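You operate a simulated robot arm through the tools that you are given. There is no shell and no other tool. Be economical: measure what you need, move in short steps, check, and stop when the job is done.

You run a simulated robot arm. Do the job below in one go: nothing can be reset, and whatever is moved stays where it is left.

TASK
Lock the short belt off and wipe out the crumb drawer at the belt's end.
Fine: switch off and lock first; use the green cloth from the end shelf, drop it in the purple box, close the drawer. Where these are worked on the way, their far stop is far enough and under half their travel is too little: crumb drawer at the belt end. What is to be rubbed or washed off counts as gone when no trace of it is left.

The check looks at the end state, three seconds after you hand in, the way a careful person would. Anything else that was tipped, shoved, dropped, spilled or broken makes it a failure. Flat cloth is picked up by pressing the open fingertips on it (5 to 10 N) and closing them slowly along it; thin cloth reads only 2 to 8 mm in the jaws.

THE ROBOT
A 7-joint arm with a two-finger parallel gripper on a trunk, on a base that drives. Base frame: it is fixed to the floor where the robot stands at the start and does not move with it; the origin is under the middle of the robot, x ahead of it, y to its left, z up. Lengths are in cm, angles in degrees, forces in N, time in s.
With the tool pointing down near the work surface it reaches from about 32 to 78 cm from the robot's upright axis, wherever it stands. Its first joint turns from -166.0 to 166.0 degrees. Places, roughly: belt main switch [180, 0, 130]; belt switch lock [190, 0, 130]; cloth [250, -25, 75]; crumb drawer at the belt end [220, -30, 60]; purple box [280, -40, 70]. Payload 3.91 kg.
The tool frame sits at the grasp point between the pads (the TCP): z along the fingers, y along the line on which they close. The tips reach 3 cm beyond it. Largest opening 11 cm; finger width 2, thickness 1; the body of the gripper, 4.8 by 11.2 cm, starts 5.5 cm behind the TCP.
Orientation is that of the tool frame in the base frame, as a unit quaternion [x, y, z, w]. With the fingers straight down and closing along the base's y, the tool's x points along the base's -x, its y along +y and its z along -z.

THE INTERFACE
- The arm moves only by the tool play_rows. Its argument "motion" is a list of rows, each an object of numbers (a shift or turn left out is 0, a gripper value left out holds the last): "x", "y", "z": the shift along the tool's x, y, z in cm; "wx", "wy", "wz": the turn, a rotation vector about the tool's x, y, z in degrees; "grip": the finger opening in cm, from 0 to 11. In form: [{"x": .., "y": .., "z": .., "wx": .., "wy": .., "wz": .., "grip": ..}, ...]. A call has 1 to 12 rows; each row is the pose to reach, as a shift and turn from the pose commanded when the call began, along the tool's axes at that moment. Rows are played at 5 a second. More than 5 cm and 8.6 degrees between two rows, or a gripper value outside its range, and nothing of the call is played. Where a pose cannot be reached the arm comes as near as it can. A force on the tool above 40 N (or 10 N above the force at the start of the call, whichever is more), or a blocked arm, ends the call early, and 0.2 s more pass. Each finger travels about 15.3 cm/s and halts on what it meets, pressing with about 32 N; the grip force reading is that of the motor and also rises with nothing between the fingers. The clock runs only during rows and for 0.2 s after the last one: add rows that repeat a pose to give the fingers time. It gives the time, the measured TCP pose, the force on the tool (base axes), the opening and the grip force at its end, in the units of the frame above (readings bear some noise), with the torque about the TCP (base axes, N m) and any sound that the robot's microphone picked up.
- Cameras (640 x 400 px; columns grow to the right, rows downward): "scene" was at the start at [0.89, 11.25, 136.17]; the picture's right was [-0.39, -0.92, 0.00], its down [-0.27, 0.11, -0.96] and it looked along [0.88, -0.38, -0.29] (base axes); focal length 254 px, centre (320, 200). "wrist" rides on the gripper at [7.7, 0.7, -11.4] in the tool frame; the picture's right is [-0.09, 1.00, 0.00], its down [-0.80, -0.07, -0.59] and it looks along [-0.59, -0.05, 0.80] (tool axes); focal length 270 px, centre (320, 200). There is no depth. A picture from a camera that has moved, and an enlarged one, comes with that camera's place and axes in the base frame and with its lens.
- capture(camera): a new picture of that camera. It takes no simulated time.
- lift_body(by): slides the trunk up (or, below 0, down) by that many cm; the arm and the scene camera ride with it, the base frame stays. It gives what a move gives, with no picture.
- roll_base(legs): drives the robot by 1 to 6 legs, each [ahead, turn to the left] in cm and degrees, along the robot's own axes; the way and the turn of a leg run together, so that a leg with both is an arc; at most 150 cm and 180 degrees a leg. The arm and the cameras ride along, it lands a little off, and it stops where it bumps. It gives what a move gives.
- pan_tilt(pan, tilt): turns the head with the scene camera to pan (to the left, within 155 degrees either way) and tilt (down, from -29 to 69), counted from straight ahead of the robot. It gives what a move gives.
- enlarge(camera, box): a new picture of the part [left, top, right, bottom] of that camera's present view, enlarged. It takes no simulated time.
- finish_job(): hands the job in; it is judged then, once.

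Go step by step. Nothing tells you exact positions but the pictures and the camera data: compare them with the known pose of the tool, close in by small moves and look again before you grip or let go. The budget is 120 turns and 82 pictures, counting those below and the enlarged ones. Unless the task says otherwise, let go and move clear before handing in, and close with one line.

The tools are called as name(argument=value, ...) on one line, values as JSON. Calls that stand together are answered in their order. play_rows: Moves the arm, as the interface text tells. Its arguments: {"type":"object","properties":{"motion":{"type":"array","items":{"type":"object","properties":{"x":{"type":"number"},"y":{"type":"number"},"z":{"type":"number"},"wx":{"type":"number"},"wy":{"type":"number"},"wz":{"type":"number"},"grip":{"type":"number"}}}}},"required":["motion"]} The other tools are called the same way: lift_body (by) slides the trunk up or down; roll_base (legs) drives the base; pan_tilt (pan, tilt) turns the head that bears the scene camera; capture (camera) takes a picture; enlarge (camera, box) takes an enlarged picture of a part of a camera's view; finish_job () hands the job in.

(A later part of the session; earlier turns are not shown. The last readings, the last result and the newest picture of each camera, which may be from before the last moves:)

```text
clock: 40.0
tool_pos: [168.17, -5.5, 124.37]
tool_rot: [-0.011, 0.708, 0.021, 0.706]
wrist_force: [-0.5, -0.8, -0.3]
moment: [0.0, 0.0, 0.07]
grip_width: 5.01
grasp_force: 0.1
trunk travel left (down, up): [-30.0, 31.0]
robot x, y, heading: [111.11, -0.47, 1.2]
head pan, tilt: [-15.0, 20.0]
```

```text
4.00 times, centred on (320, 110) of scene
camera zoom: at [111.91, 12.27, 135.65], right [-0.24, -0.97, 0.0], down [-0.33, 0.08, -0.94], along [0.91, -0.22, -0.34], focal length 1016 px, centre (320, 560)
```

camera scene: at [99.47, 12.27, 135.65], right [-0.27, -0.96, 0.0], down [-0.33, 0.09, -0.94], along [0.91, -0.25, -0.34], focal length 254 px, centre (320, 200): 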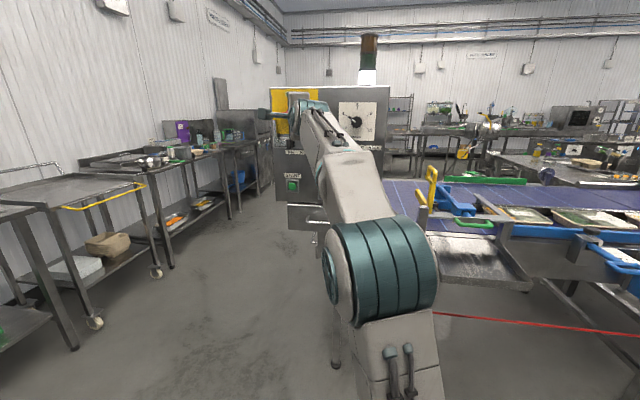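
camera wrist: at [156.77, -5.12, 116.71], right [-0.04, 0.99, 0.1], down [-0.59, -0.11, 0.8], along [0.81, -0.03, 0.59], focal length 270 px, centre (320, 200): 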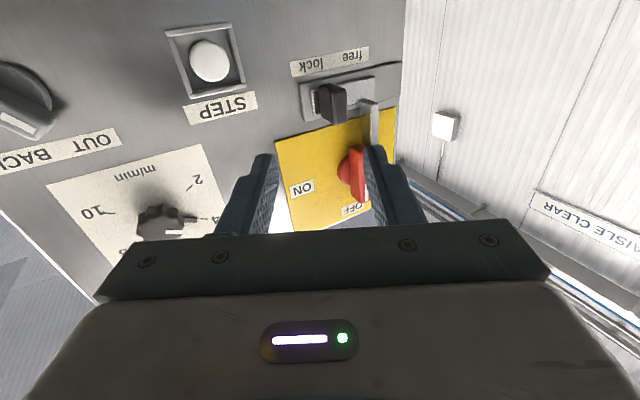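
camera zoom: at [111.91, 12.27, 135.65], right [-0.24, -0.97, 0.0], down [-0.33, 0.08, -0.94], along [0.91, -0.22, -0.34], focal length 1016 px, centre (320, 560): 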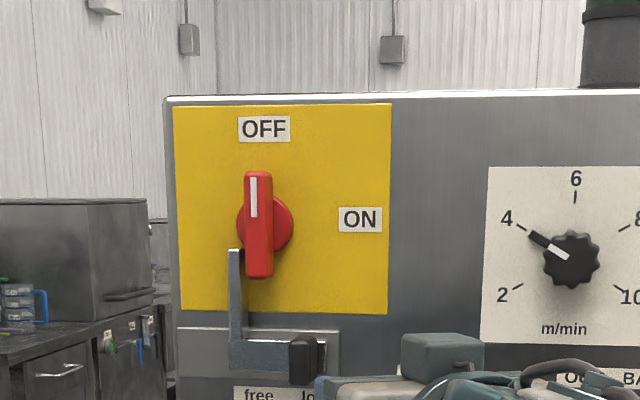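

The bolt now stands against the lever with the knob over "lock": locked. I back off, tuck the tool to point downwards, and drive round the left side of the cabinet.

play_rows(motion=[{"z": -1, "wy": 7.5}, {"z": -2, "wy": 15}, {"z": -3, "wy": 22.5}, {"z": -4, "wy": 30}, {"z": -5, "wy": 37.5}, {"z": -6, "wy": 45}, {"z": -7, "wy": 52.5}, {"z": -8, "wy": 60}, {"z": -9, "wy": 67.5}, {"z": -10, "wy": 75}, {"z": -11, "wy": 82.5}, {"z": -12, "wy": 90, "y": 5}])

roll_base(legs=[[-20, 0], [0, 89], [58, 0], [0, -90]])

pan_tilt(pan=-25, tilt=25)

capture(camera="scene")

```text
refused: row 12 steps farther than a row can; nothing moved
```

```text
clock: 52.0
tool_pos: [148.76, 49.48, 124.43]
tool_rot: [0.0, 0.708, 0.011, 0.706]
wrist_force: [-0.2, -0.4, -0.4]
moment: [0.0, 0.02, -0.01]
grip_width: 5.03
grasp_force: 0.0
trunk travel left (down, up): [-30.0, 31.0]
robot x, y, heading: [91.68, 56.44, -0.5]
head pan, tilt: [-15.0, 20.0]
```

```text
clock: 52.7
tool_pos: [148.8, 49.5, 124.42]
tool_rot: [-0.001, 0.708, 0.011, 0.706]
wrist_force: [-0.6, 0.4, 0.2]
moment: [-0.04, 0.0, 0.02]
grip_width: 5.01
grasp_force: 0.1
trunk travel left (down, up): [-30.0, 31.0]
robot x, y, heading: [91.48, 56.05, -0.5]
head pan, tilt: [-25.0, 25.0]
```

```text
44 pictures are left
camera scene: at [92.24, 67.36, 134.85], right [-0.43, -0.9, 0.0], down [-0.38, 0.18, -0.91], along [0.82, -0.39, -0.42], focal length 254 px, centre (320, 200)
```

scene: 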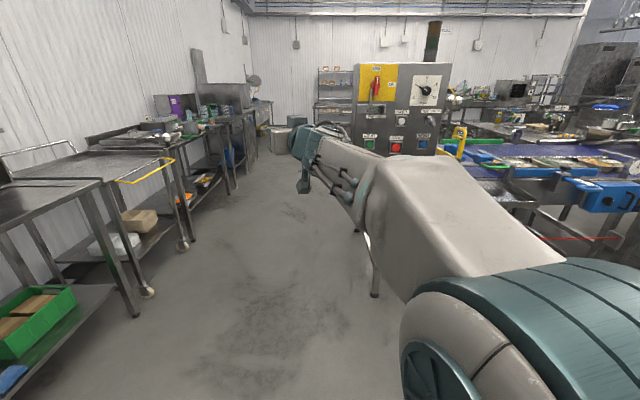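

Tool tuck now, then drive on.

play_rows(motion=[{"z": -1, "wy": 7.5}, {"z": -2, "wy": 15}, {"z": -3, "wy": 22.5}, {"z": -4, "wy": 30}, {"z": -5, "wy": 37.5}, {"z": -6, "wy": 45}, {"z": -7, "wy": 52.5}, {"z": -8, "wy": 60}, {"z": -9, "wy": 67.5}, {"z": -10, "wy": 75}, {"z": -11, "wy": 82.5}, {"z": -12, "wy": 90}])

roll_base(legs=[[100, 0]])

pan_tilt(pan=-65, tilt=32)

capture(camera="scene")

```text
clock: 55.3
tool_pos: [139.91, 46.59, 118.95]
tool_rot: [-0.006, 1.0, 0.015, 0.009]
wrist_force: [-0.5, -1.2, 0.6]
moment: [0.12, -0.04, 0.0]
grip_width: 5.0
grasp_force: 0.1
out of reach, approached as far as the arm can: row 1, 11, 12
trunk travel left (down, up): [-30.0, 31.0]
robot x, y, heading: [91.61, 56.62, -0.5]
head pan, tilt: [-25.0, 25.0]
```

```text
clock: 60.5
tool_pos: [240.51, 44.74, 118.86]
tool_rot: [0.0, 1.0, 0.014, 0.011]
wrist_force: [0.4, 0.1, -0.8]
moment: [-0.01, 0.0, -0.03]
grip_width: 5.01
grasp_force: 0.1
trunk travel left (down, up): [-30.0, 31.0]
robot x, y, heading: [192.09, 54.8, -1.2]
head pan, tilt: [-25.0, 25.0]
```

```text
clock: 61.6
tool_pos: [240.41, 44.74, 118.86]
tool_rot: [-0.001, 1.0, 0.014, 0.011]
wrist_force: [-0.4, -1.0, 0.7]
moment: [0.03, 0.0, 0.0]
grip_width: 5.01
grasp_force: 0.1
trunk travel left (down, up): [-30.0, 31.0]
robot x, y, heading: [192.27, 55.15, -1.3]
head pan, tilt: [-65.0, 32.0]
```

```text
43 pictures are left
camera scene: at [188.37, 61.73, 133.74], right [-0.92, -0.4, 0.0], down [-0.21, 0.48, -0.85], along [0.34, -0.78, -0.53], focal length 254 px, centre (320, 200)
```

scene: 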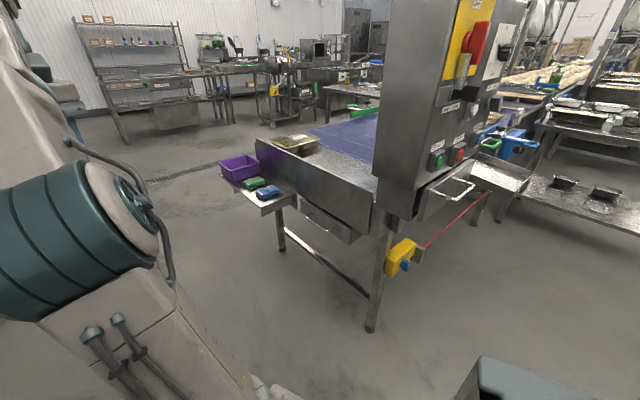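

The end shelf with a green and a blue cloth, the purple box and the crumb drawer are all in sight. Zooming.

enlarge(camera="scene", box=[210, 125, 390, 265])

```text
2.86 times, centred on (300, 195) of scene
camera zoom: at [188.37, 61.73, 133.74], right [-0.92, -0.4, 0.0], down [-0.21, 0.48, -0.85], along [0.34, -0.78, -0.53], focal length 726 px, centre (377, 214)
```

zoom: 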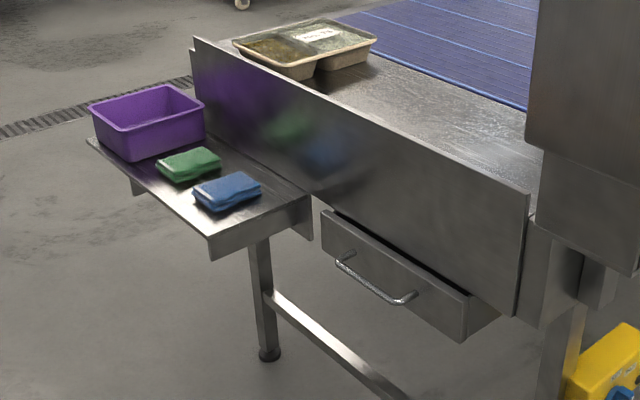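

The belt frame is turned about −25°: drawer pulls out along (0.42, 0.91). I'll stand at about [254, 29] facing −113°, from where shelf, box and drawer are in reach.

roll_base(legs=[[0, -21.5], [67, 0], [0, -90]])

pan_tilt(pan=5, tilt=50)

capture(camera="scene")

capture(camera="wrist")

```text
clock: 70.2
tool_pos: [225.3, -11.95, 118.83]
tool_rot: [0.83, 0.557, -0.001, 0.017]
wrist_force: [-0.6, -0.5, -0.5]
moment: [0.0, 0.01, 0.01]
grip_width: 5.02
grasp_force: 0.0
trunk travel left (down, up): [-30.0, 31.0]
robot x, y, heading: [253.02, 28.83, -113.9]
head pan, tilt: [-65.0, 32.0]
```

```text
clock: 71.7
tool_pos: [225.3, -11.92, 118.96]
tool_rot: [0.83, 0.557, 0.0, 0.017]
wrist_force: [-0.6, 0.1, -0.1]
moment: [0.02, -0.02, 0.03]
grip_width: 5.03
grasp_force: 0.2
trunk travel left (down, up): [-30.0, 31.0]
robot x, y, heading: [253.11, 28.78, -113.4]
head pan, tilt: [5.0, 50.0]
```

```text
41 pictures are left
camera scene: at [267.27, 22.52, 131.1], right [-0.95, 0.32, 0.0], down [0.24, 0.73, -0.64], along [-0.21, -0.61, -0.77], focal length 254 px, centre (320, 200)
```

scene: 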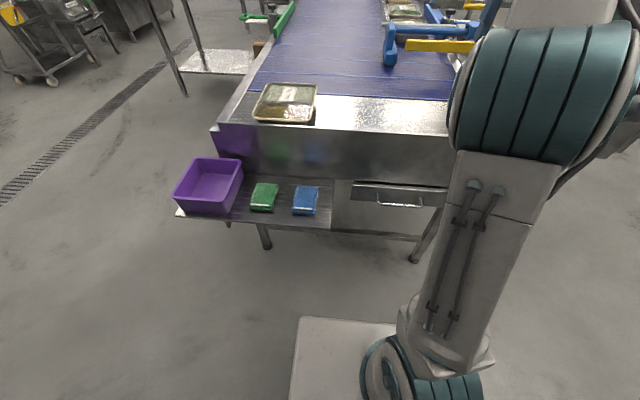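

```text
40 pictures are left
camera wrist: at [228.63, -4.66, 130.18], right [0.89, -0.46, 0.03], down [-0.38, -0.7, 0.61], along [-0.26, -0.55, -0.79], focal length 270 px, centre (320, 200)
```

wrist: 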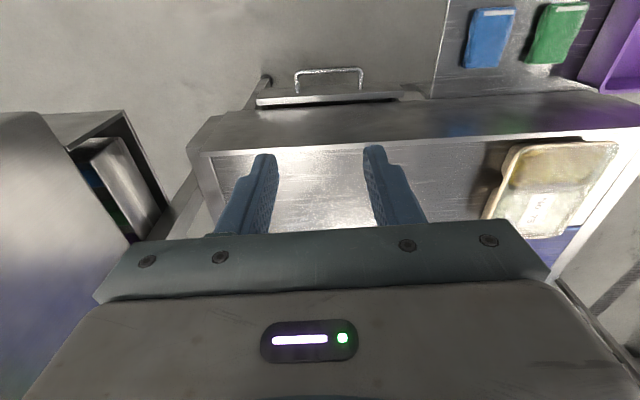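

Handle triangulates to [225.5, -18.4, 66.4], running along e1=(0.91,-0.42); green cloth at [267, -30.6, 73]. I roll the fingers to close across the handle and lower the trunk.

play_rows(motion=[{"wz": 8, "grip": 5}, {"wz": 16}, {"wz": 24}, {"wz": 32}, {"wz": 40}, {"wz": 48}, {"wz": 56}, {"wz": 64}, {"wz": 72}, {"wz": 80}, {"wz": 87}, {"wz": 92}])

lift_body(by=-22)

capture(camera="wrist")

```text
clock: 74.2
tool_pos: [223.33, 6.23, 104.81]
tool_rot: [0.979, -0.202, 0.005, 0.012]
wrist_force: [0.7, -0.9, 0.4]
moment: [0.01, -0.01, -0.01]
grip_width: 4.99
grasp_force: 0.0
out of reach, approached as far as the arm can: row 3, 4, 5, 6, 7, 8, 9, 10, 11, 12
trunk travel left (down, up): [-30.0, 31.0]
robot x, y, heading: [253.0, 28.88, -113.7]
head pan, tilt: [5.0, 50.0]
```

```text
clock: 76.6
tool_pos: [223.41, 6.27, 82.82]
tool_rot: [0.979, -0.202, 0.006, 0.012]
wrist_force: [0.0, 0.4, 0.4]
moment: [-0.04, -0.02, 0.0]
grip_width: 4.98
grasp_force: 0.1
trunk travel left (down, up): [-8.0, 53.0]
robot x, y, heading: [252.93, 29.03, -113.6]
head pan, tilt: [5.0, 50.0]
```

```text
39 pictures are left
camera wrist: at [230.11, 2.92, 94.39], right [-0.48, -0.88, 0.02], down [-0.71, 0.4, 0.58], along [-0.52, 0.26, -0.81], focal length 270 px, centre (320, 200)
```

wrist: 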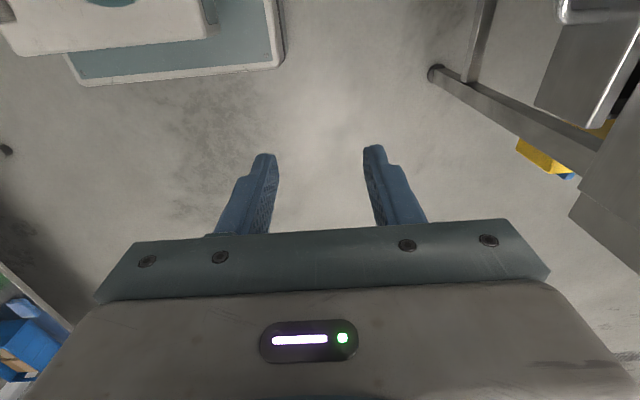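

Roll is done, though the arm drew in. I move over to just above the handle, tilting 25°.

play_rows(motion=[{"x": 1, "y": 1.8, "z": 0.3, "wx": -2}, {"x": 2, "y": 3.6, "z": 0.6, "wx": -4}, {"x": 3, "y": 5.4, "z": 0.9, "wx": -6}, {"x": 4, "y": 7.2, "z": 1.2, "wx": -8}, {"x": 5, "y": 9, "z": 1.5, "wx": -10}, {"x": 6, "y": 10.8, "z": 1.8, "wx": -12}, {"x": 7.1, "y": 12.6, "z": 2.2, "wx": -14}, {"x": 8.1, "y": 14.4, "z": 2.6, "wx": -16}, {"x": 9.2, "y": 16.2, "z": 3, "wx": -18}, {"x": 10.2, "y": 18, "z": 3.4, "wx": -20}, {"x": 11.2, "y": 19.8, "z": 3.8, "wx": -22}, {"x": 12.2, "y": 20.5, "z": 4.2, "wx": -25}])

capture(camera="wrist")

capture(camera="scene")

```text
clock: 79.2
tool_pos: [224.17, -1.48, 72.85]
tool_rot: [0.955, -0.19, -0.041, 0.225]
wrist_force: [0.3, -0.2, 0.0]
moment: [0.01, 0.03, 0.0]
grip_width: 5.04
grasp_force: 0.1
out of reach, approached as far as the arm can: row 1, 2, 3, 4, 5, 6, 7, 8, 9, 10, 11, 12
trunk travel left (down, up): [-8.0, 53.0]
robot x, y, heading: [252.97, 29.26, -113.5]
head pan, tilt: [5.0, 50.0]
```

```text
38 pictures are left
camera wrist: at [232.81, -0.19, 83.46], right [-0.42, -0.79, 0.44], down [-0.62, 0.61, 0.49], along [-0.66, -0.06, -0.75], focal length 270 px, centre (320, 200)
```

wrist: 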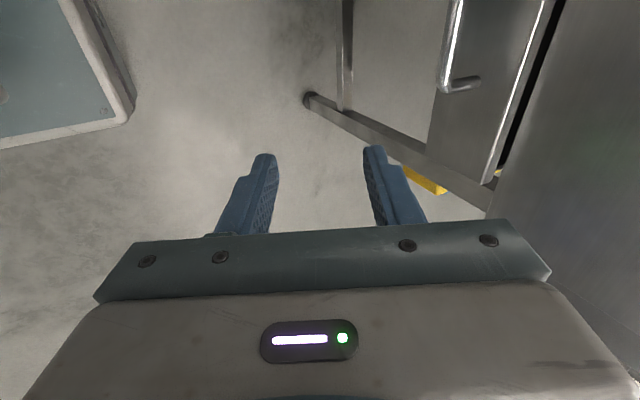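

```text
37 pictures are left
camera scene: at [267.28, 22.52, 109.1], right [-0.95, 0.32, 0.0], down [0.24, 0.73, -0.64], along [-0.2, -0.61, -0.77], focal length 254 px, centre (320, 200)
```

scene: 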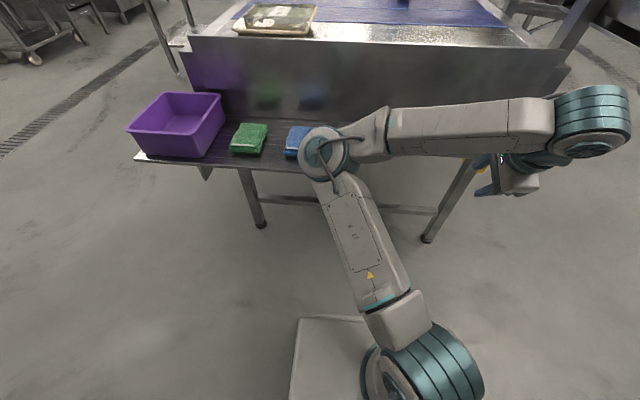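

The arm fell into an awkward elbow posture near the shelf. I raise the trunk again and undo the roll; instead I'll hook the bar with closed fingers in the normal orientation.

lift_body(by=24)

play_rows(motion=[{"z": -1, "wx": 4}, {"z": -2, "wx": 8}, {"z": -3, "wx": 12}, {"z": -4, "wx": 16}, {"z": -5, "wx": 20}, {"z": -6, "wx": 25}])

```text
clock: 81.7
tool_pos: [223.98, -1.55, 96.77]
tool_rot: [0.955, -0.19, -0.04, 0.224]
wrist_force: [0.1, 0.1, -0.2]
moment: [0.02, -0.01, 0.04]
grip_width: 5.02
grasp_force: 0.1
trunk travel left (down, up): [-32.0, 29.0]
robot x, y, heading: [252.99, 28.93, -113.4]
head pan, tilt: [5.0, 50.0]
```

```text
clock: 83.1
tool_pos: [224.93, 2.25, 101.57]
tool_rot: [0.981, -0.192, 0.003, 0.012]
wrist_force: [-0.8, 0.2, 0.7]
moment: [-0.03, 0.02, -0.01]
grip_width: 5.03
grasp_force: 0.0
out of reach, approached as far as the arm can: row 2, 3, 4, 5, 6
trunk travel left (down, up): [-32.0, 29.0]
robot x, y, heading: [253.39, 28.95, -113.4]
head pan, tilt: [5.0, 50.0]
```

Now rolling back −90° while extending a little.

play_rows(motion=[{"y": 1, "z": -1, "wz": -8}, {"y": 2, "z": -2, "wz": -16}, {"y": 3, "z": -3, "wz": -24}, {"y": 4, "z": -4, "wz": -32}, {"y": 5, "z": -5, "wz": -40}, {"y": 6, "z": -6, "wz": -48}, {"y": 7, "z": -7, "wz": -56}, {"y": 8, "z": -8, "wz": -64}, {"y": 9, "z": -9, "wz": -72}, {"y": 10, "z": -10, "wz": -80}, {"y": 11, "z": -11, "wz": -86}, {"y": 12, "z": -12, "wz": -91}])

capture(camera="scene")

```text
clock: 85.7
tool_pos: [220.42, -8.47, 113.83]
tool_rot: [0.825, 0.564, -0.007, 0.011]
wrist_force: [0.5, 0.3, 0.2]
moment: [-0.03, -0.01, 0.02]
grip_width: 5.0
grasp_force: 0.1
trunk travel left (down, up): [-32.0, 29.0]
robot x, y, heading: [252.92, 28.8, -113.7]
head pan, tilt: [5.0, 50.0]
```

```text
36 pictures are left
camera scene: at [267.28, 22.51, 133.09], right [-0.95, 0.32, 0.0], down [0.24, 0.73, -0.64], along [-0.2, -0.61, -0.77], focal length 254 px, centre (320, 200)
```

scene: 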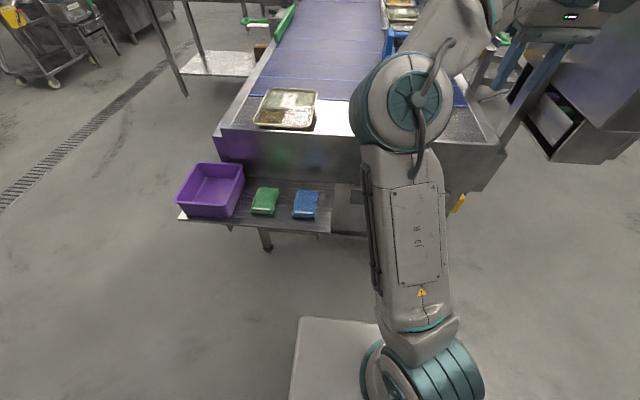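

Posture is acceptable again. I move above and just outward of the handle for a look.

play_rows(motion=[{"x": -1.1, "y": 2.2, "z": 2, "wz": 1, "grip": 1}, {"x": -2.2, "y": 4.4, "z": 5, "wz": 2}, {"x": -3.3, "y": 6.6, "z": 9, "wz": 3, "grip": 0}, {"x": -3.3, "y": 6.6, "z": 13, "wz": 3, "grip": 0}, {"x": -3.3, "y": 6.6, "z": 13, "wz": 3, "grip": 0}])

capture(camera="wrist")

capture(camera="scene")

```text
clock: 86.9
tool_pos: [225.26, -14.11, 100.86]
tool_rot: [0.84, 0.542, -0.007, 0.009]
wrist_force: [-0.7, 0.1, -0.4]
moment: [0.04, 0.0, 0.0]
grip_width: 0.0
grasp_force: 31.8
trunk travel left (down, up): [-32.0, 29.0]
robot x, y, heading: [252.98, 28.95, -113.7]
head pan, tilt: [5.0, 50.0]
```

```text
35 pictures are left
camera wrist: at [229.13, -7.11, 112.11], right [0.87, -0.49, 0.01], down [-0.4, -0.68, 0.61], along [-0.29, -0.54, -0.79], focal length 270 px, centre (320, 200)
```

wrist: 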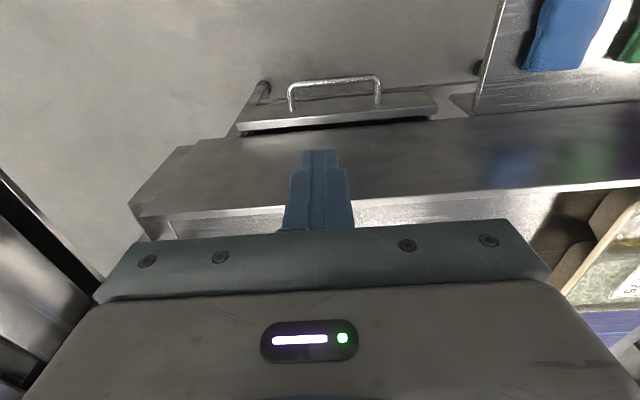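

```text
34 pictures are left
camera scene: at [267.29, 22.5, 133.09], right [-0.95, 0.32, 0.0], down [0.24, 0.73, -0.64], along [-0.21, -0.61, -0.77], focal length 254 px, centre (320, 200)
```

scene: 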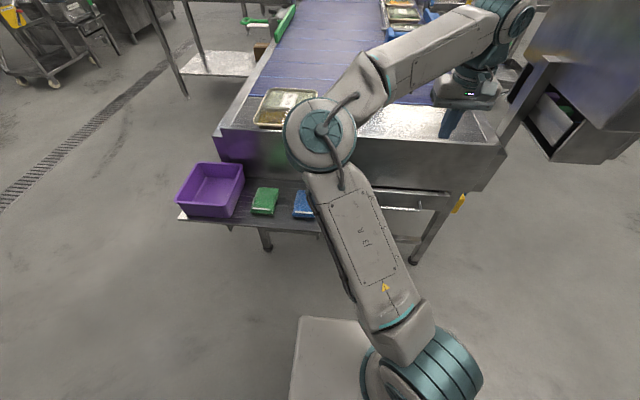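

Bar centre refined to [225.7,-18.7,66.4], gap behind it about 4.5 cm. I go down behind the bar, tilted 20°, in stages.

play_rows(motion=[{"x": -1, "y": 0.5, "z": 2, "wy": -4, "grip": 0}, {"x": -2, "y": 1, "z": 5, "wy": -8}, {"x": -3, "y": 1.5, "z": 8, "wy": -12}, {"x": -4, "y": 2, "z": 11, "wy": -16}, {"x": -5, "y": 2, "z": 14, "wy": -20}, {"x": -5.3, "y": 2, "z": 18, "wy": -20}, {"x": -5.3, "y": 2, "z": 22, "wy": -20}])

capture(camera="wrist")

capture(camera="scene")

```text
clock: 88.5
tool_pos: [225.02, -20.45, 79.15]
tool_rot: [0.826, 0.532, -0.153, 0.104]
wrist_force: [-0.7, 0.3, -0.9]
moment: [0.0, 0.01, 0.0]
grip_width: 0.03
grasp_force: 31.8
trunk travel left (down, up): [-32.0, 29.0]
robot x, y, heading: [252.82, 28.7, -113.6]
head pan, tilt: [5.0, 50.0]
```

```text
33 pictures are left
camera wrist: at [230.14, -10.29, 86.92], right [0.87, -0.49, 0.04], down [-0.29, -0.45, 0.84], along [-0.39, -0.75, -0.53], focal length 270 px, centre (320, 200)
```

wrist: 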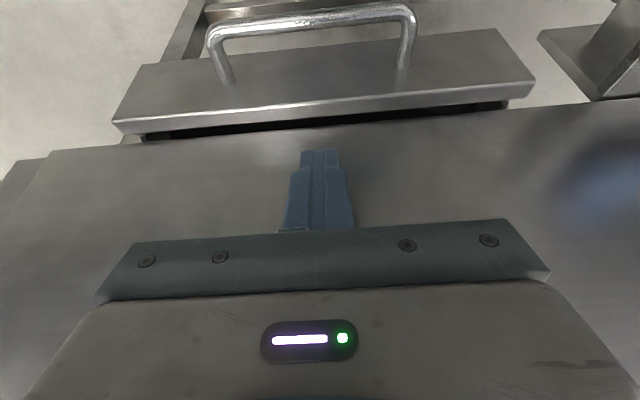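

```text
32 pictures are left
camera scene: at [267.29, 22.52, 133.1], right [-0.95, 0.32, 0.0], down [0.24, 0.73, -0.64], along [-0.21, -0.61, -0.77], focal length 254 px, centre (320, 200)
```

scene: 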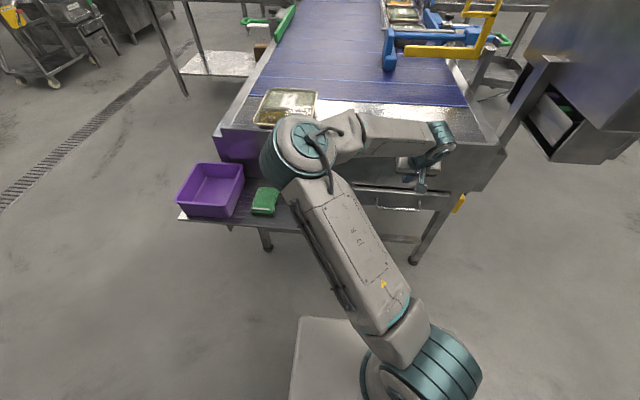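

Gap behind the bar is about 3 cm. I straighten to 8° tilt and lower to just above the bar.

play_rows(motion=[{"x": 0.9, "z": 2.2, "wy": 4}, {"x": 1.8, "z": 4.4, "wy": 8}, {"x": 2.73, "z": 6.62, "wy": 12}, {"x": 2.73, "z": 6.62, "wy": 12}])

capture(camera="wrist")

```text
clock: 89.5
tool_pos: [224.91, -20.4, 71.95]
tool_rot: [0.838, 0.539, -0.066, 0.048]
wrist_force: [0.2, -0.3, -0.3]
moment: [0.01, -0.01, 0.0]
grip_width: 0.0
grasp_force: 31.8
trunk travel left (down, up): [-32.0, 29.0]
robot x, y, heading: [253.1, 28.92, -113.8]
head pan, tilt: [5.0, 50.0]
```

```text
31 pictures are left
camera wrist: at [229.48, -11.93, 81.99], right [0.87, -0.49, 0.02], down [-0.36, -0.6, 0.72], along [-0.34, -0.63, -0.7], focal length 270 px, centre (320, 200)
```

wrist: 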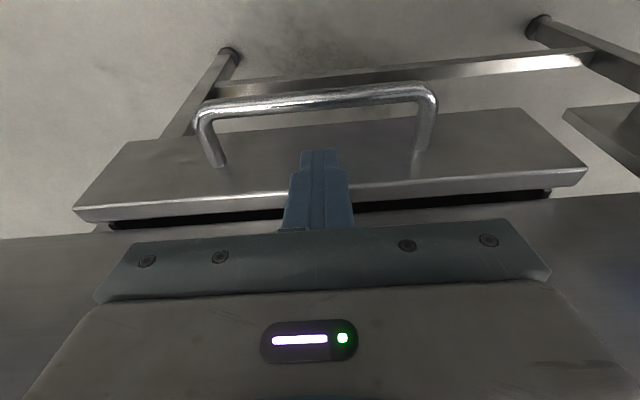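

The fingertips sit over the gap; I lower 5 cm behind the bar.

play_rows(motion=[{"x": 0.4, "z": 1.5}, {"x": 0.7, "z": 3.2}, {"x": 0.9, "z": 5}, {"x": 0.9, "z": 5}])

capture(camera="wrist")

```text
clock: 90.5
tool_pos: [225.03, -20.46, 66.78]
tool_rot: [0.838, 0.539, -0.065, 0.048]
wrist_force: [0.2, -0.1, 0.5]
moment: [0.0, 0.03, 0.01]
grip_width: 0.01
grasp_force: 31.8
trunk travel left (down, up): [-32.0, 29.0]
robot x, y, heading: [253.13, 28.92, -113.5]
head pan, tilt: [5.0, 50.0]
```

```text
30 pictures are left
camera wrist: at [229.59, -11.93, 76.85], right [0.87, -0.49, 0.02], down [-0.36, -0.6, 0.72], along [-0.34, -0.63, -0.7], focal length 270 px, centre (320, 200)
```

wrist: 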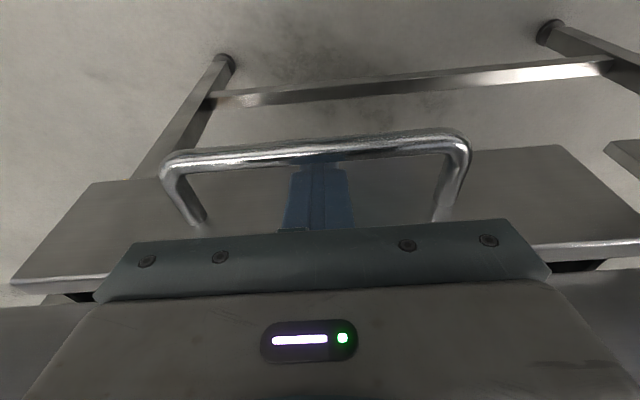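

Hooked behind the bar. Now pulling out along e2.

play_rows(motion=[{"x": 1.5, "z": -0.2}, {"x": 3, "z": -0.4}, {"x": 4.5, "z": -0.6}, {"x": 6, "z": -0.8}, {"x": 7.5, "z": -1.05}, {"x": 9, "z": -1.3}, {"x": 10.5, "z": -1.5}, {"x": 12, "z": -1.7}, {"x": 13.5, "z": -1.9}, {"x": 15, "z": -2.1}])

capture(camera="scene")

```text
clock: 92.7
tool_pos: [231.46, -6.43, 66.4]
tool_rot: [0.838, 0.54, -0.065, 0.048]
wrist_force: [-0.3, -0.2, -0.1]
moment: [0.02, -0.02, -0.01]
grip_width: 0.0
grasp_force: 31.8
trunk travel left (down, up): [-32.0, 29.0]
robot x, y, heading: [253.08, 28.98, -113.5]
head pan, tilt: [5.0, 50.0]
```

```text
29 pictures are left
camera scene: at [267.29, 22.51, 133.09], right [-0.95, 0.32, 0.0], down [0.24, 0.73, -0.64], along [-0.2, -0.61, -0.77], focal length 254 px, centre (320, 200)
```

scene: 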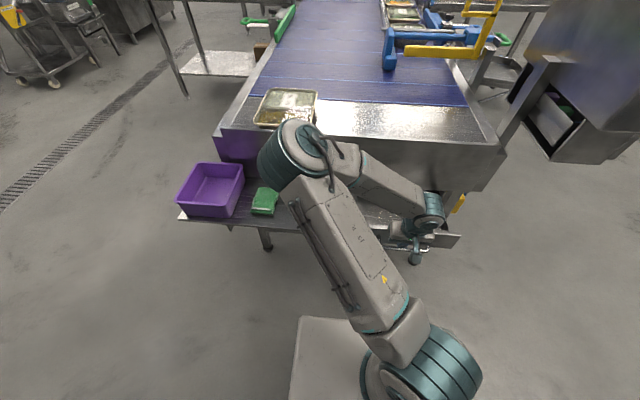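

The drawer follows. I pull on until the stop.

play_rows(motion=[{"x": 1.5, "z": -0.2}, {"x": 3, "z": -0.4}, {"x": 4.5, "z": -0.6}, {"x": 6, "z": -0.8}, {"x": 7.5, "z": -1.05}, {"x": 9, "z": -1.3}])

enlarge(camera="scene", box=[300, 130, 520, 300])

```text
clock: 94.1
tool_pos: [232.56, -2.36, 66.22]
tool_rot: [0.838, 0.54, -0.065, 0.048]
wrist_force: [-0.7, 0.1, 0.2]
moment: [0.05, 0.01, -0.01]
grip_width: 0.01
grasp_force: 32.4
out of reach, approached as far as the arm can: row 3, 4, 5, 6
trunk travel left (down, up): [-32.0, 29.0]
robot x, y, heading: [253.15, 28.89, -113.6]
head pan, tilt: [5.0, 50.0]
```

```text
2.35 times, centred on (410, 215) of scene
camera zoom: at [267.28, 22.52, 133.09], right [-0.95, 0.32, 0.0], down [0.24, 0.73, -0.64], along [-0.2, -0.61, -0.77], focal length 598 px, centre (108, 165)
```

zoom: 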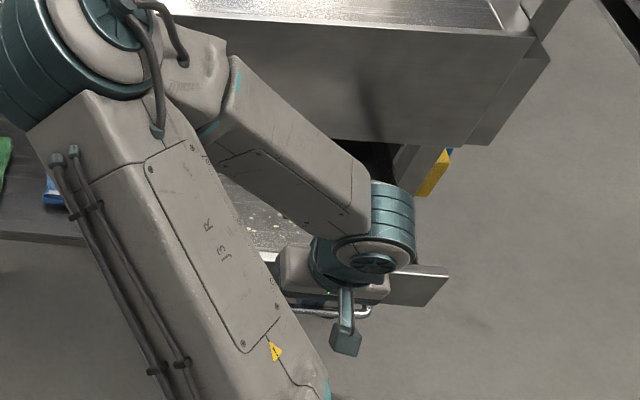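

Arm is at its inner limit; the drawer is out about 17 cm. I back the base 6 cm to pull further, which also helps reach.

roll_base(legs=[[-6, 0]])

```text
clock: 95.0
tool_pos: [234.89, 3.08, 66.26]
tool_rot: [0.838, 0.539, -0.066, 0.049]
wrist_force: [0.0, -0.2, 0.2]
moment: [0.0, -0.01, -0.01]
grip_width: 0.01
grasp_force: 31.5
trunk travel left (down, up): [-32.0, 29.0]
robot x, y, heading: [255.08, 34.4, -113.8]
head pan, tilt: [5.0, 50.0]
```

roll_base(legs=[[-5, 0]])

capture(camera="wrist")

```text
clock: 96.0
tool_pos: [236.99, 7.61, 66.16]
tool_rot: [0.838, 0.539, -0.066, 0.048]
wrist_force: [-0.4, 0.1, 0.6]
moment: [-0.02, 0.0, 0.02]
grip_width: 0.0
grasp_force: 31.9
trunk travel left (down, up): [-32.0, 29.0]
robot x, y, heading: [257.37, 38.99, -113.5]
head pan, tilt: [5.0, 50.0]
```

```text
27 pictures are left
camera wrist: at [241.42, 16.09, 76.3], right [0.87, -0.49, 0.02], down [-0.36, -0.6, 0.71], along [-0.34, -0.63, -0.7], focal length 270 px, centre (320, 200)
```

wrist: 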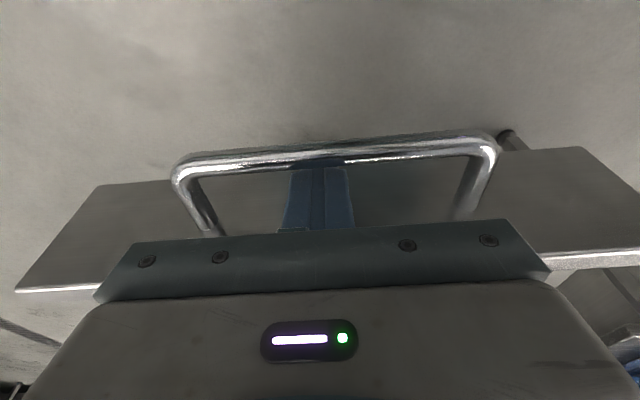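

Still hooked, drawer out about 28 cm. I lift the fingers out and swing up to view the inside.

play_rows(motion=[{"x": -0.8, "z": -2}, {"x": -1.2, "z": -5}, {"x": -1.8, "z": -9}, {"x": -2.4, "z": -13}, {"x": -3, "z": -17}, {"x": -4, "z": -21}, {"x": -5, "z": -25, "y": 2}, {"x": -6, "z": -28, "y": 5}, {"x": -7, "z": -28, "y": 9}, {"x": -8, "z": -28, "y": 13}])

capture(camera="scene")

```text
clock: 98.2
tool_pos: [247.35, -0.8, 95.36]
tool_rot: [0.838, 0.539, -0.065, 0.048]
wrist_force: [0.1, 0.5, 1.0]
moment: [-0.02, 0.0, -0.01]
grip_width: 0.02
grasp_force: 32.2
trunk travel left (down, up): [-32.0, 29.0]
robot x, y, heading: [257.37, 39.14, -113.4]
head pan, tilt: [5.0, 50.0]
```

```text
26 pictures are left
camera scene: at [271.7, 32.62, 133.09], right [-0.95, 0.32, 0.0], down [0.24, 0.73, -0.64], along [-0.2, -0.61, -0.77], focal length 254 px, centre (320, 200)
```

scene: 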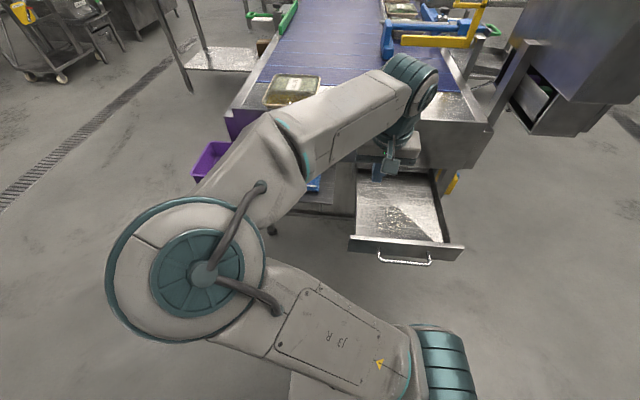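

enlarge(camera="scene", box=[330, 150, 490, 280])

```text
3.08 times, centred on (410, 215) of scene
camera zoom: at [271.7, 32.62, 133.09], right [-0.95, 0.32, 0.0], down [0.24, 0.73, -0.64], along [-0.2, -0.61, -0.77], focal length 781 px, centre (43, 154)
```

zoom: 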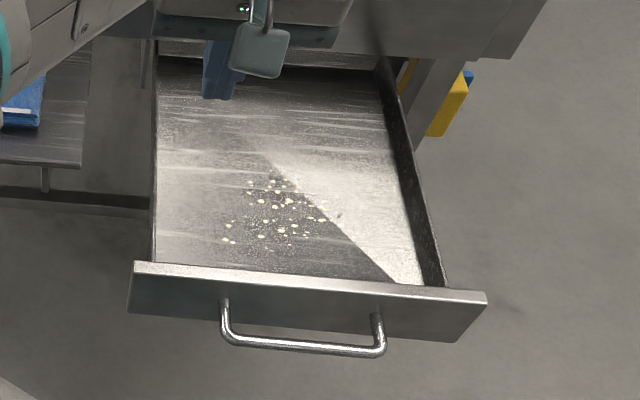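

Crumbs lie on the drawer floor around [231.5, -6.7], about 14×10 cm. Now I move over to the green cloth at [267, -30.6, 73].

play_rows(motion=[{"x": -1.5, "y": 2.5, "z": 0.2}, {"x": -3, "y": 5, "z": 0.4, "grip": 2}, {"x": -4.5, "y": 7.5, "z": 0.6, "grip": 4}, {"x": -6, "y": 10, "z": 0.8, "wy": 1, "grip": 6}, {"x": -7.5, "y": 12.5, "z": 1, "wy": 2}, {"x": -9, "y": 15, "z": 1.2, "wy": 3}, {"x": -10.5, "y": 17.5, "z": 1.4, "wy": 4}, {"x": -12, "y": 20, "z": 1.6, "wy": 5}, {"x": -13.5, "y": 22.5, "z": 1.8, "wy": 6}, {"x": -15, "y": 25, "z": 2, "wy": 7}, {"x": -16.5, "y": 27.5, "z": 2.2, "wy": 8}, {"x": -18.5, "y": 30, "z": 2.6, "wy": 8}])

capture(camera="wrist")

capture(camera="scene")

```text
clock: 100.8
tool_pos: [263.45, -24.36, 94.84]
tool_rot: [0.839, 0.543, -0.007, 0.011]
wrist_force: [-1.1, -0.7, 0.8]
moment: [-0.02, 0.01, 0.02]
grip_width: 5.99
grasp_force: 0.0
out of reach, approached as far as the arm can: row 10, 11, 12
trunk travel left (down, up): [-32.0, 29.0]
robot x, y, heading: [257.29, 38.96, -113.5]
head pan, tilt: [5.0, 50.0]
```

```text
24 pictures are left
camera wrist: at [267.12, -17.32, 106.2], right [0.87, -0.49, 0.01], down [-0.39, -0.69, 0.61], along [-0.29, -0.54, -0.79], focal length 270 px, centre (320, 200)
```

wrist: 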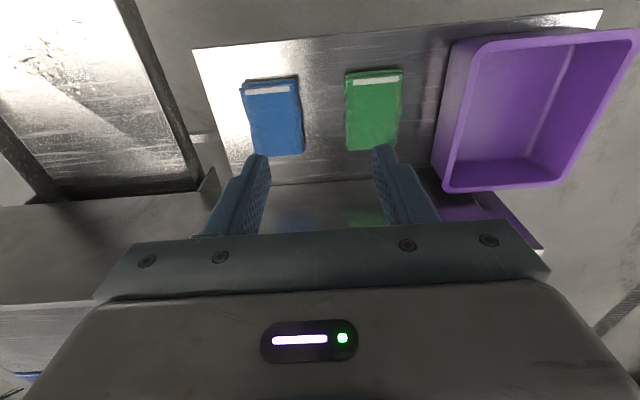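

```text
23 pictures are left
camera scene: at [271.71, 32.62, 133.09], right [-0.95, 0.32, 0.0], down [0.24, 0.73, -0.64], along [-0.21, -0.61, -0.77], focal length 254 px, centre (320, 200)
```

scene: 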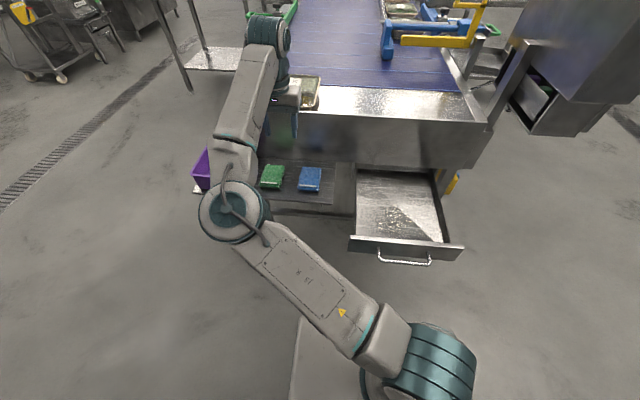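

Cloth centre confirmed at [267.5, -30.6]. I lower over it in steps.

play_rows(motion=[{"y": 2, "z": 3, "grip": 5}, {"y": 4, "z": 6}, {"x": -1, "y": 6.2, "z": 9}, {"x": -2, "y": 6.2, "z": 12}, {"x": -3, "y": 6.2, "z": 13}, {"x": -3, "y": 6.2, "z": 13}])

capture(camera="wrist")

```text
clock: 102.2
tool_pos: [266.36, -24.28, 87.88]
tool_rot: [0.839, 0.544, -0.007, 0.011]
wrist_force: [0.2, 0.4, -0.1]
moment: [0.0, -0.01, 0.0]
grip_width: 4.99
grasp_force: 0.0
out of reach, approached as far as the arm can: row 1, 2, 3, 4, 5, 6
trunk travel left (down, up): [-32.0, 29.0]
robot x, y, heading: [257.56, 38.92, -113.8]
head pan, tilt: [5.0, 50.0]
```

```text
22 pictures are left
camera wrist: at [270.13, -17.07, 99.15], right [0.87, -0.49, 0.01], down [-0.39, -0.69, 0.61], along [-0.29, -0.54, -0.79], focal length 270 px, centre (320, 200)
```

wrist: 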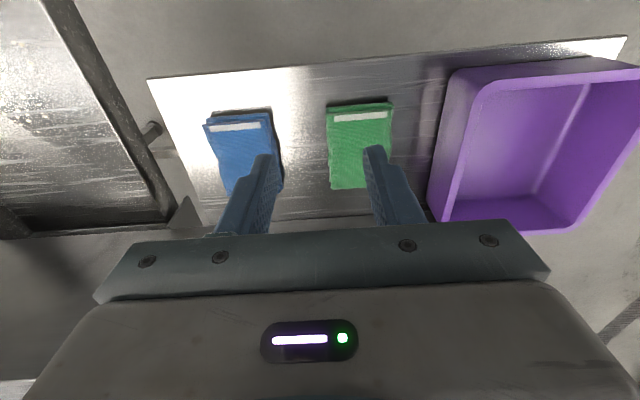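

Arm's at full stretch, about 8 cm short. I roll the base 6 cm forward (drawer handle still ~30 cm off the axis) and lower the trunk 6 cm.

roll_base(legs=[[6, 0]])

lift_body(by=-5)

capture(camera="wrist")

capture(camera="scene")

```text
clock: 103.1
tool_pos: [264.0, -29.65, 87.85]
tool_rot: [0.839, 0.544, -0.007, 0.011]
wrist_force: [-0.2, -1.3, 0.3]
moment: [0.02, 0.01, -0.03]
grip_width: 5.03
grasp_force: 0.0
trunk travel left (down, up): [-32.0, 29.0]
robot x, y, heading: [255.23, 33.63, -113.8]
head pan, tilt: [5.0, 50.0]
```

```text
clock: 104.1
tool_pos: [263.97, -29.73, 82.84]
tool_rot: [0.839, 0.544, -0.007, 0.011]
wrist_force: [-0.5, 0.0, 0.0]
moment: [-0.02, 0.02, 0.01]
grip_width: 5.02
grasp_force: 0.1
trunk travel left (down, up): [-27.0, 34.0]
robot x, y, heading: [254.82, 33.92, -113.4]
head pan, tilt: [5.0, 50.0]
```

```text
21 pictures are left
camera wrist: at [267.76, -22.54, 94.16], right [0.87, -0.49, 0.01], down [-0.39, -0.69, 0.61], along [-0.29, -0.54, -0.79], focal length 270 px, centre (320, 200)
```

wrist: 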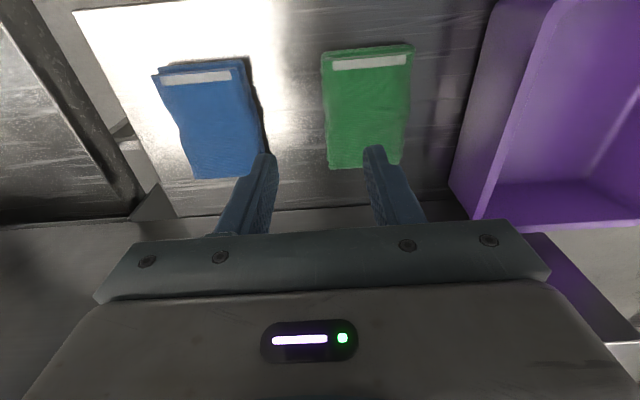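

```text
20 pictures are left
camera scene: at [269.32, 27.15, 128.09], right [-0.95, 0.32, 0.0], down [0.24, 0.73, -0.64], along [-0.2, -0.61, -0.77], focal length 254 px, centre (320, 200)
```

scene: 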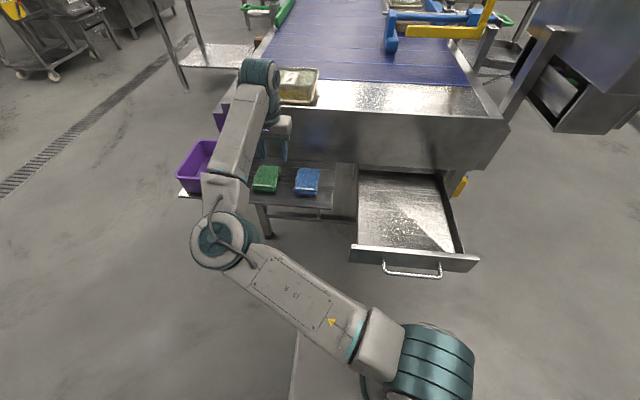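

Cloth centre is 3.6 cm along e1 and 1 cm outward. I go over it and press down gently.

play_rows(motion=[{"x": 0.6, "y": 1.8, "z": 0}, {"x": 1.2, "y": 3.6, "z": 1}, {"x": 1.2, "y": 3.6, "z": 3}, {"x": 1.2, "y": 3.6, "z": 4}, {"x": 1.2, "y": 3.6, "z": 4.5}])

capture(camera="wrist")

```text
clock: 105.3
tool_pos: [264.68, -29.35, 82.52]
tool_rot: [0.837, 0.546, -0.008, 0.01]
wrist_force: [-0.5, 0.0, 0.1]
moment: [0.0, 0.0, -0.05]
grip_width: 4.99
grasp_force: 0.0
out of reach, approached as far as the arm can: row 1, 2, 3, 4, 5
trunk travel left (down, up): [-27.0, 34.0]
robot x, y, heading: [255.09, 33.33, -113.4]
head pan, tilt: [5.0, 50.0]
```

```text
19 pictures are left
camera wrist: at [268.31, -22.2, 93.8], right [0.88, -0.48, 0.01], down [-0.39, -0.69, 0.61], along [-0.29, -0.54, -0.79], focal length 270 px, centre (320, 200)
```

wrist: 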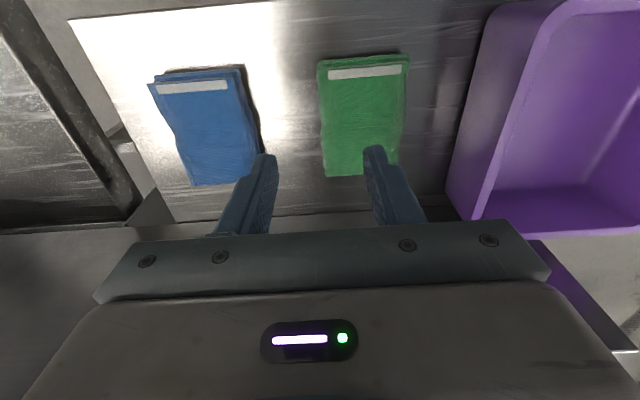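

The arm hits a wrist limit rather than a reach limit. I let the tool yaw −24° with the arm and try again.

play_rows(motion=[{"wz": -8}, {"wz": -16}, {"wz": -24}, {"y": 1, "wz": -24}, {"y": 2, "wz": -24}, {"x": 0.8, "y": 2.8, "wz": -24}, {"x": 0.8, "y": 2.8, "z": 2, "wz": -24}])

```text
clock: 106.9
tool_pos: [267.32, -29.93, 80.58]
tool_rot: [0.707, 0.707, -0.01, 0.009]
wrist_force: [-1.0, 0.2, -0.4]
moment: [-0.03, 0.01, -0.01]
grip_width: 5.01
grasp_force: 0.1
trunk travel left (down, up): [-27.0, 34.0]
robot x, y, heading: [254.8, 33.38, -113.6]
head pan, tilt: [5.0, 50.0]
```

That frees it; the TCP is over the cloth. Lowering in small steps to press.

play_rows(motion=[{"z": 0.6, "grip": 4}, {"z": 1.2}, {"z": 1.8}, {"z": 1.8}])

capture(camera="wrist")

```text
clock: 107.9
tool_pos: [267.5, -29.95, 78.76]
tool_rot: [0.707, 0.707, -0.009, 0.01]
wrist_force: [0.1, -0.8, -0.8]
moment: [0.0, -0.04, -0.02]
grip_width: 3.99
grasp_force: 0.0
trunk travel left (down, up): [-27.0, 34.0]
robot x, y, heading: [255.0, 33.02, -113.7]
head pan, tilt: [5.0, 50.0]
```

```text
18 pictures are left
camera wrist: at [268.11, -21.88, 89.94], right [1.0, -0.09, 0.0], down [-0.07, -0.79, 0.61], along [-0.05, -0.61, -0.79], focal length 270 px, centre (320, 200)
```

wrist: 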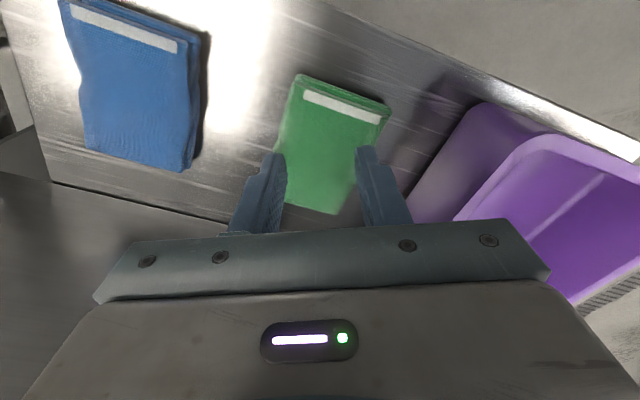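

Box rim is close on the right, so I shift 2 cm outward, narrow to 3 cm and press down.

play_rows(motion=[{"x": 1, "grip": 3.2}, {"x": 2, "z": 0.4}, {"x": 2, "z": 1}, {"x": 2, "z": 1.5}, {"x": 2, "z": 2}, {"x": 2, "z": 2}])

```text
clock: 109.3
tool_pos: [267.41, -28.02, 76.58]
tool_rot: [0.707, 0.707, -0.009, 0.009]
wrist_force: [-0.1, -0.5, 0.3]
moment: [-0.01, 0.02, 0.03]
grip_width: 3.19
grasp_force: 0.0
trunk travel left (down, up): [-27.0, 34.0]
robot x, y, heading: [255.06, 33.55, -113.6]
head pan, tilt: [5.0, 50.0]
```

play_rows(motion=[{"z": 0.3}, {"z": 0.6}, {"z": 0.9}, {"z": 0.9}])

capture(camera="wrist")

```text
clock: 110.3
tool_pos: [267.36, -28.04, 75.8]
tool_rot: [0.707, 0.707, -0.009, 0.009]
wrist_force: [0.9, -0.4, -0.6]
moment: [0.03, 0.01, 0.01]
grip_width: 3.2
grasp_force: 0.1
trunk travel left (down, up): [-27.0, 34.0]
robot x, y, heading: [255.14, 33.69, -113.8]
head pan, tilt: [5.0, 50.0]
```

```text
17 pictures are left
camera wrist: at [268.11, -19.95, 87.02], right [1.0, -0.09, 0.0], down [-0.07, -0.79, 0.61], along [-0.05, -0.61, -0.79], focal length 270 px, centre (320, 200)
```

wrist: 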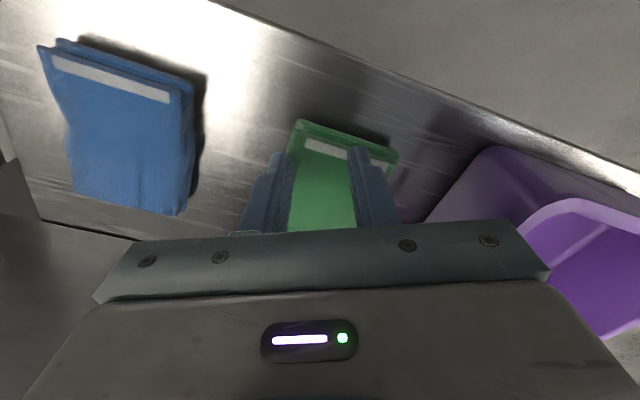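

No contact yet; continuing slowly, 0.6 cm to the right to centre.

play_rows(motion=[{"y": 0.6, "z": 0.2}, {"y": 0.6, "z": 0.5}, {"y": 0.6, "z": 0.8}, {"y": 0.6, "z": 1.1}, {"y": 0.6, "z": 1.4}])

```text
clock: 111.3
tool_pos: [267.94, -27.94, 75.24]
tool_rot: [0.706, 0.707, -0.013, 0.014]
wrist_force: [-0.6, 4.0, 18.8]
moment: [0.27, 0.18, -0.06]
grip_width: 3.2
grasp_force: 0.1
trunk travel left (down, up): [-27.0, 34.0]
robot x, y, heading: [254.78, 33.45, -113.7]
head pan, tilt: [5.0, 50.0]
stopped in row 5: the force on the tool passed its limit at 44 N (the readings are from after the stop); the commanded pose is now the measured one
```

Contact. I ease up to about 8 N and close slowly.

play_rows(motion=[{"z": -0.1}, {"z": -0.1, "grip": 2.8}, {"z": -0.1, "grip": 2.4}, {"z": -0.1, "grip": 2}, {"z": -0.1, "grip": 1.6}, {"z": -0.1, "grip": 1.2}, {"z": -0.1, "grip": 0.8}, {"z": -0.1, "grip": 0.4}, {"z": -0.1, "grip": 0}, {"z": -0.1, "grip": 0}])

capture(camera="wrist")

```text
clock: 113.5
tool_pos: [268.02, -27.98, 75.3]
tool_rot: [0.707, 0.707, -0.012, 0.012]
wrist_force: [-2.3, 1.6, 27.1]
moment: [0.3, 0.08, -0.01]
grip_width: 0.0
grasp_force: 32.0
trunk travel left (down, up): [-27.0, 34.0]
robot x, y, heading: [254.99, 33.38, -113.7]
head pan, tilt: [5.0, 50.0]
```

```text
16 pictures are left
camera wrist: at [268.69, -19.84, 86.5], right [1.0, -0.09, 0.0], down [-0.07, -0.78, 0.62], along [-0.05, -0.62, -0.78], focal length 270 px, centre (320, 200)
```

wrist: 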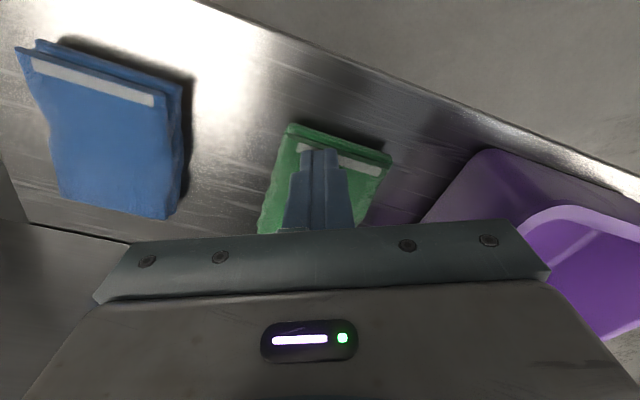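

The fingers slid over it (force 27 N, too much). I reopen and trim the press to 5–10 N first.

play_rows(motion=[{"z": -0.6, "grip": 2}, {"z": -0.6, "grip": 4}, {"z": -0.15}, {"z": -0.15}])

```text
clock: 114.5
tool_pos: [268.05, -28.15, 75.4]
tool_rot: [0.707, 0.707, -0.011, 0.013]
wrist_force: [-0.9, 0.0, 9.0]
moment: [0.11, 0.2, -0.06]
grip_width: 4.07
grasp_force: 0.5
trunk travel left (down, up): [-27.0, 34.0]
robot x, y, heading: [255.03, 33.17, -113.3]
head pan, tilt: [5.0, 50.0]
```

9 N now. Closing slowly from 4 cm.

play_rows(motion=[{"grip": 3.7}, {"grip": 3.4}, {"grip": 3.1}, {"grip": 2.8}, {"grip": 2.5}, {"grip": 2.2}, {"grip": 1.9}, {"grip": 1.6}, {"grip": 1.3}, {"grip": 1}, {"grip": 0.7}, {"grip": 0.4}])

play_rows(motion=[{"grip": 0.2}, {"grip": 0}, {"grip": 0}, {"grip": 0}])

```text
clock: 117.1
tool_pos: [268.04, -28.08, 75.49]
tool_rot: [0.707, 0.707, -0.012, 0.013]
wrist_force: [-1.4, 0.3, 13.1]
moment: [0.06, 0.1, -0.02]
grip_width: 0.89
grasp_force: 4.8
trunk travel left (down, up): [-27.0, 34.0]
robot x, y, heading: [254.62, 33.53, -113.7]
head pan, tilt: [5.0, 50.0]
```

```text
clock: 118.1
tool_pos: [268.11, -28.2, 75.47]
tool_rot: [0.707, 0.707, -0.012, 0.013]
wrist_force: [0.1, 1.1, 14.0]
moment: [0.14, -0.06, 0.02]
grip_width: 0.0
grasp_force: 31.9
trunk travel left (down, up): [-27.0, 34.0]
robot x, y, heading: [255.28, 33.23, -113.6]
head pan, tilt: [5.0, 50.0]
```

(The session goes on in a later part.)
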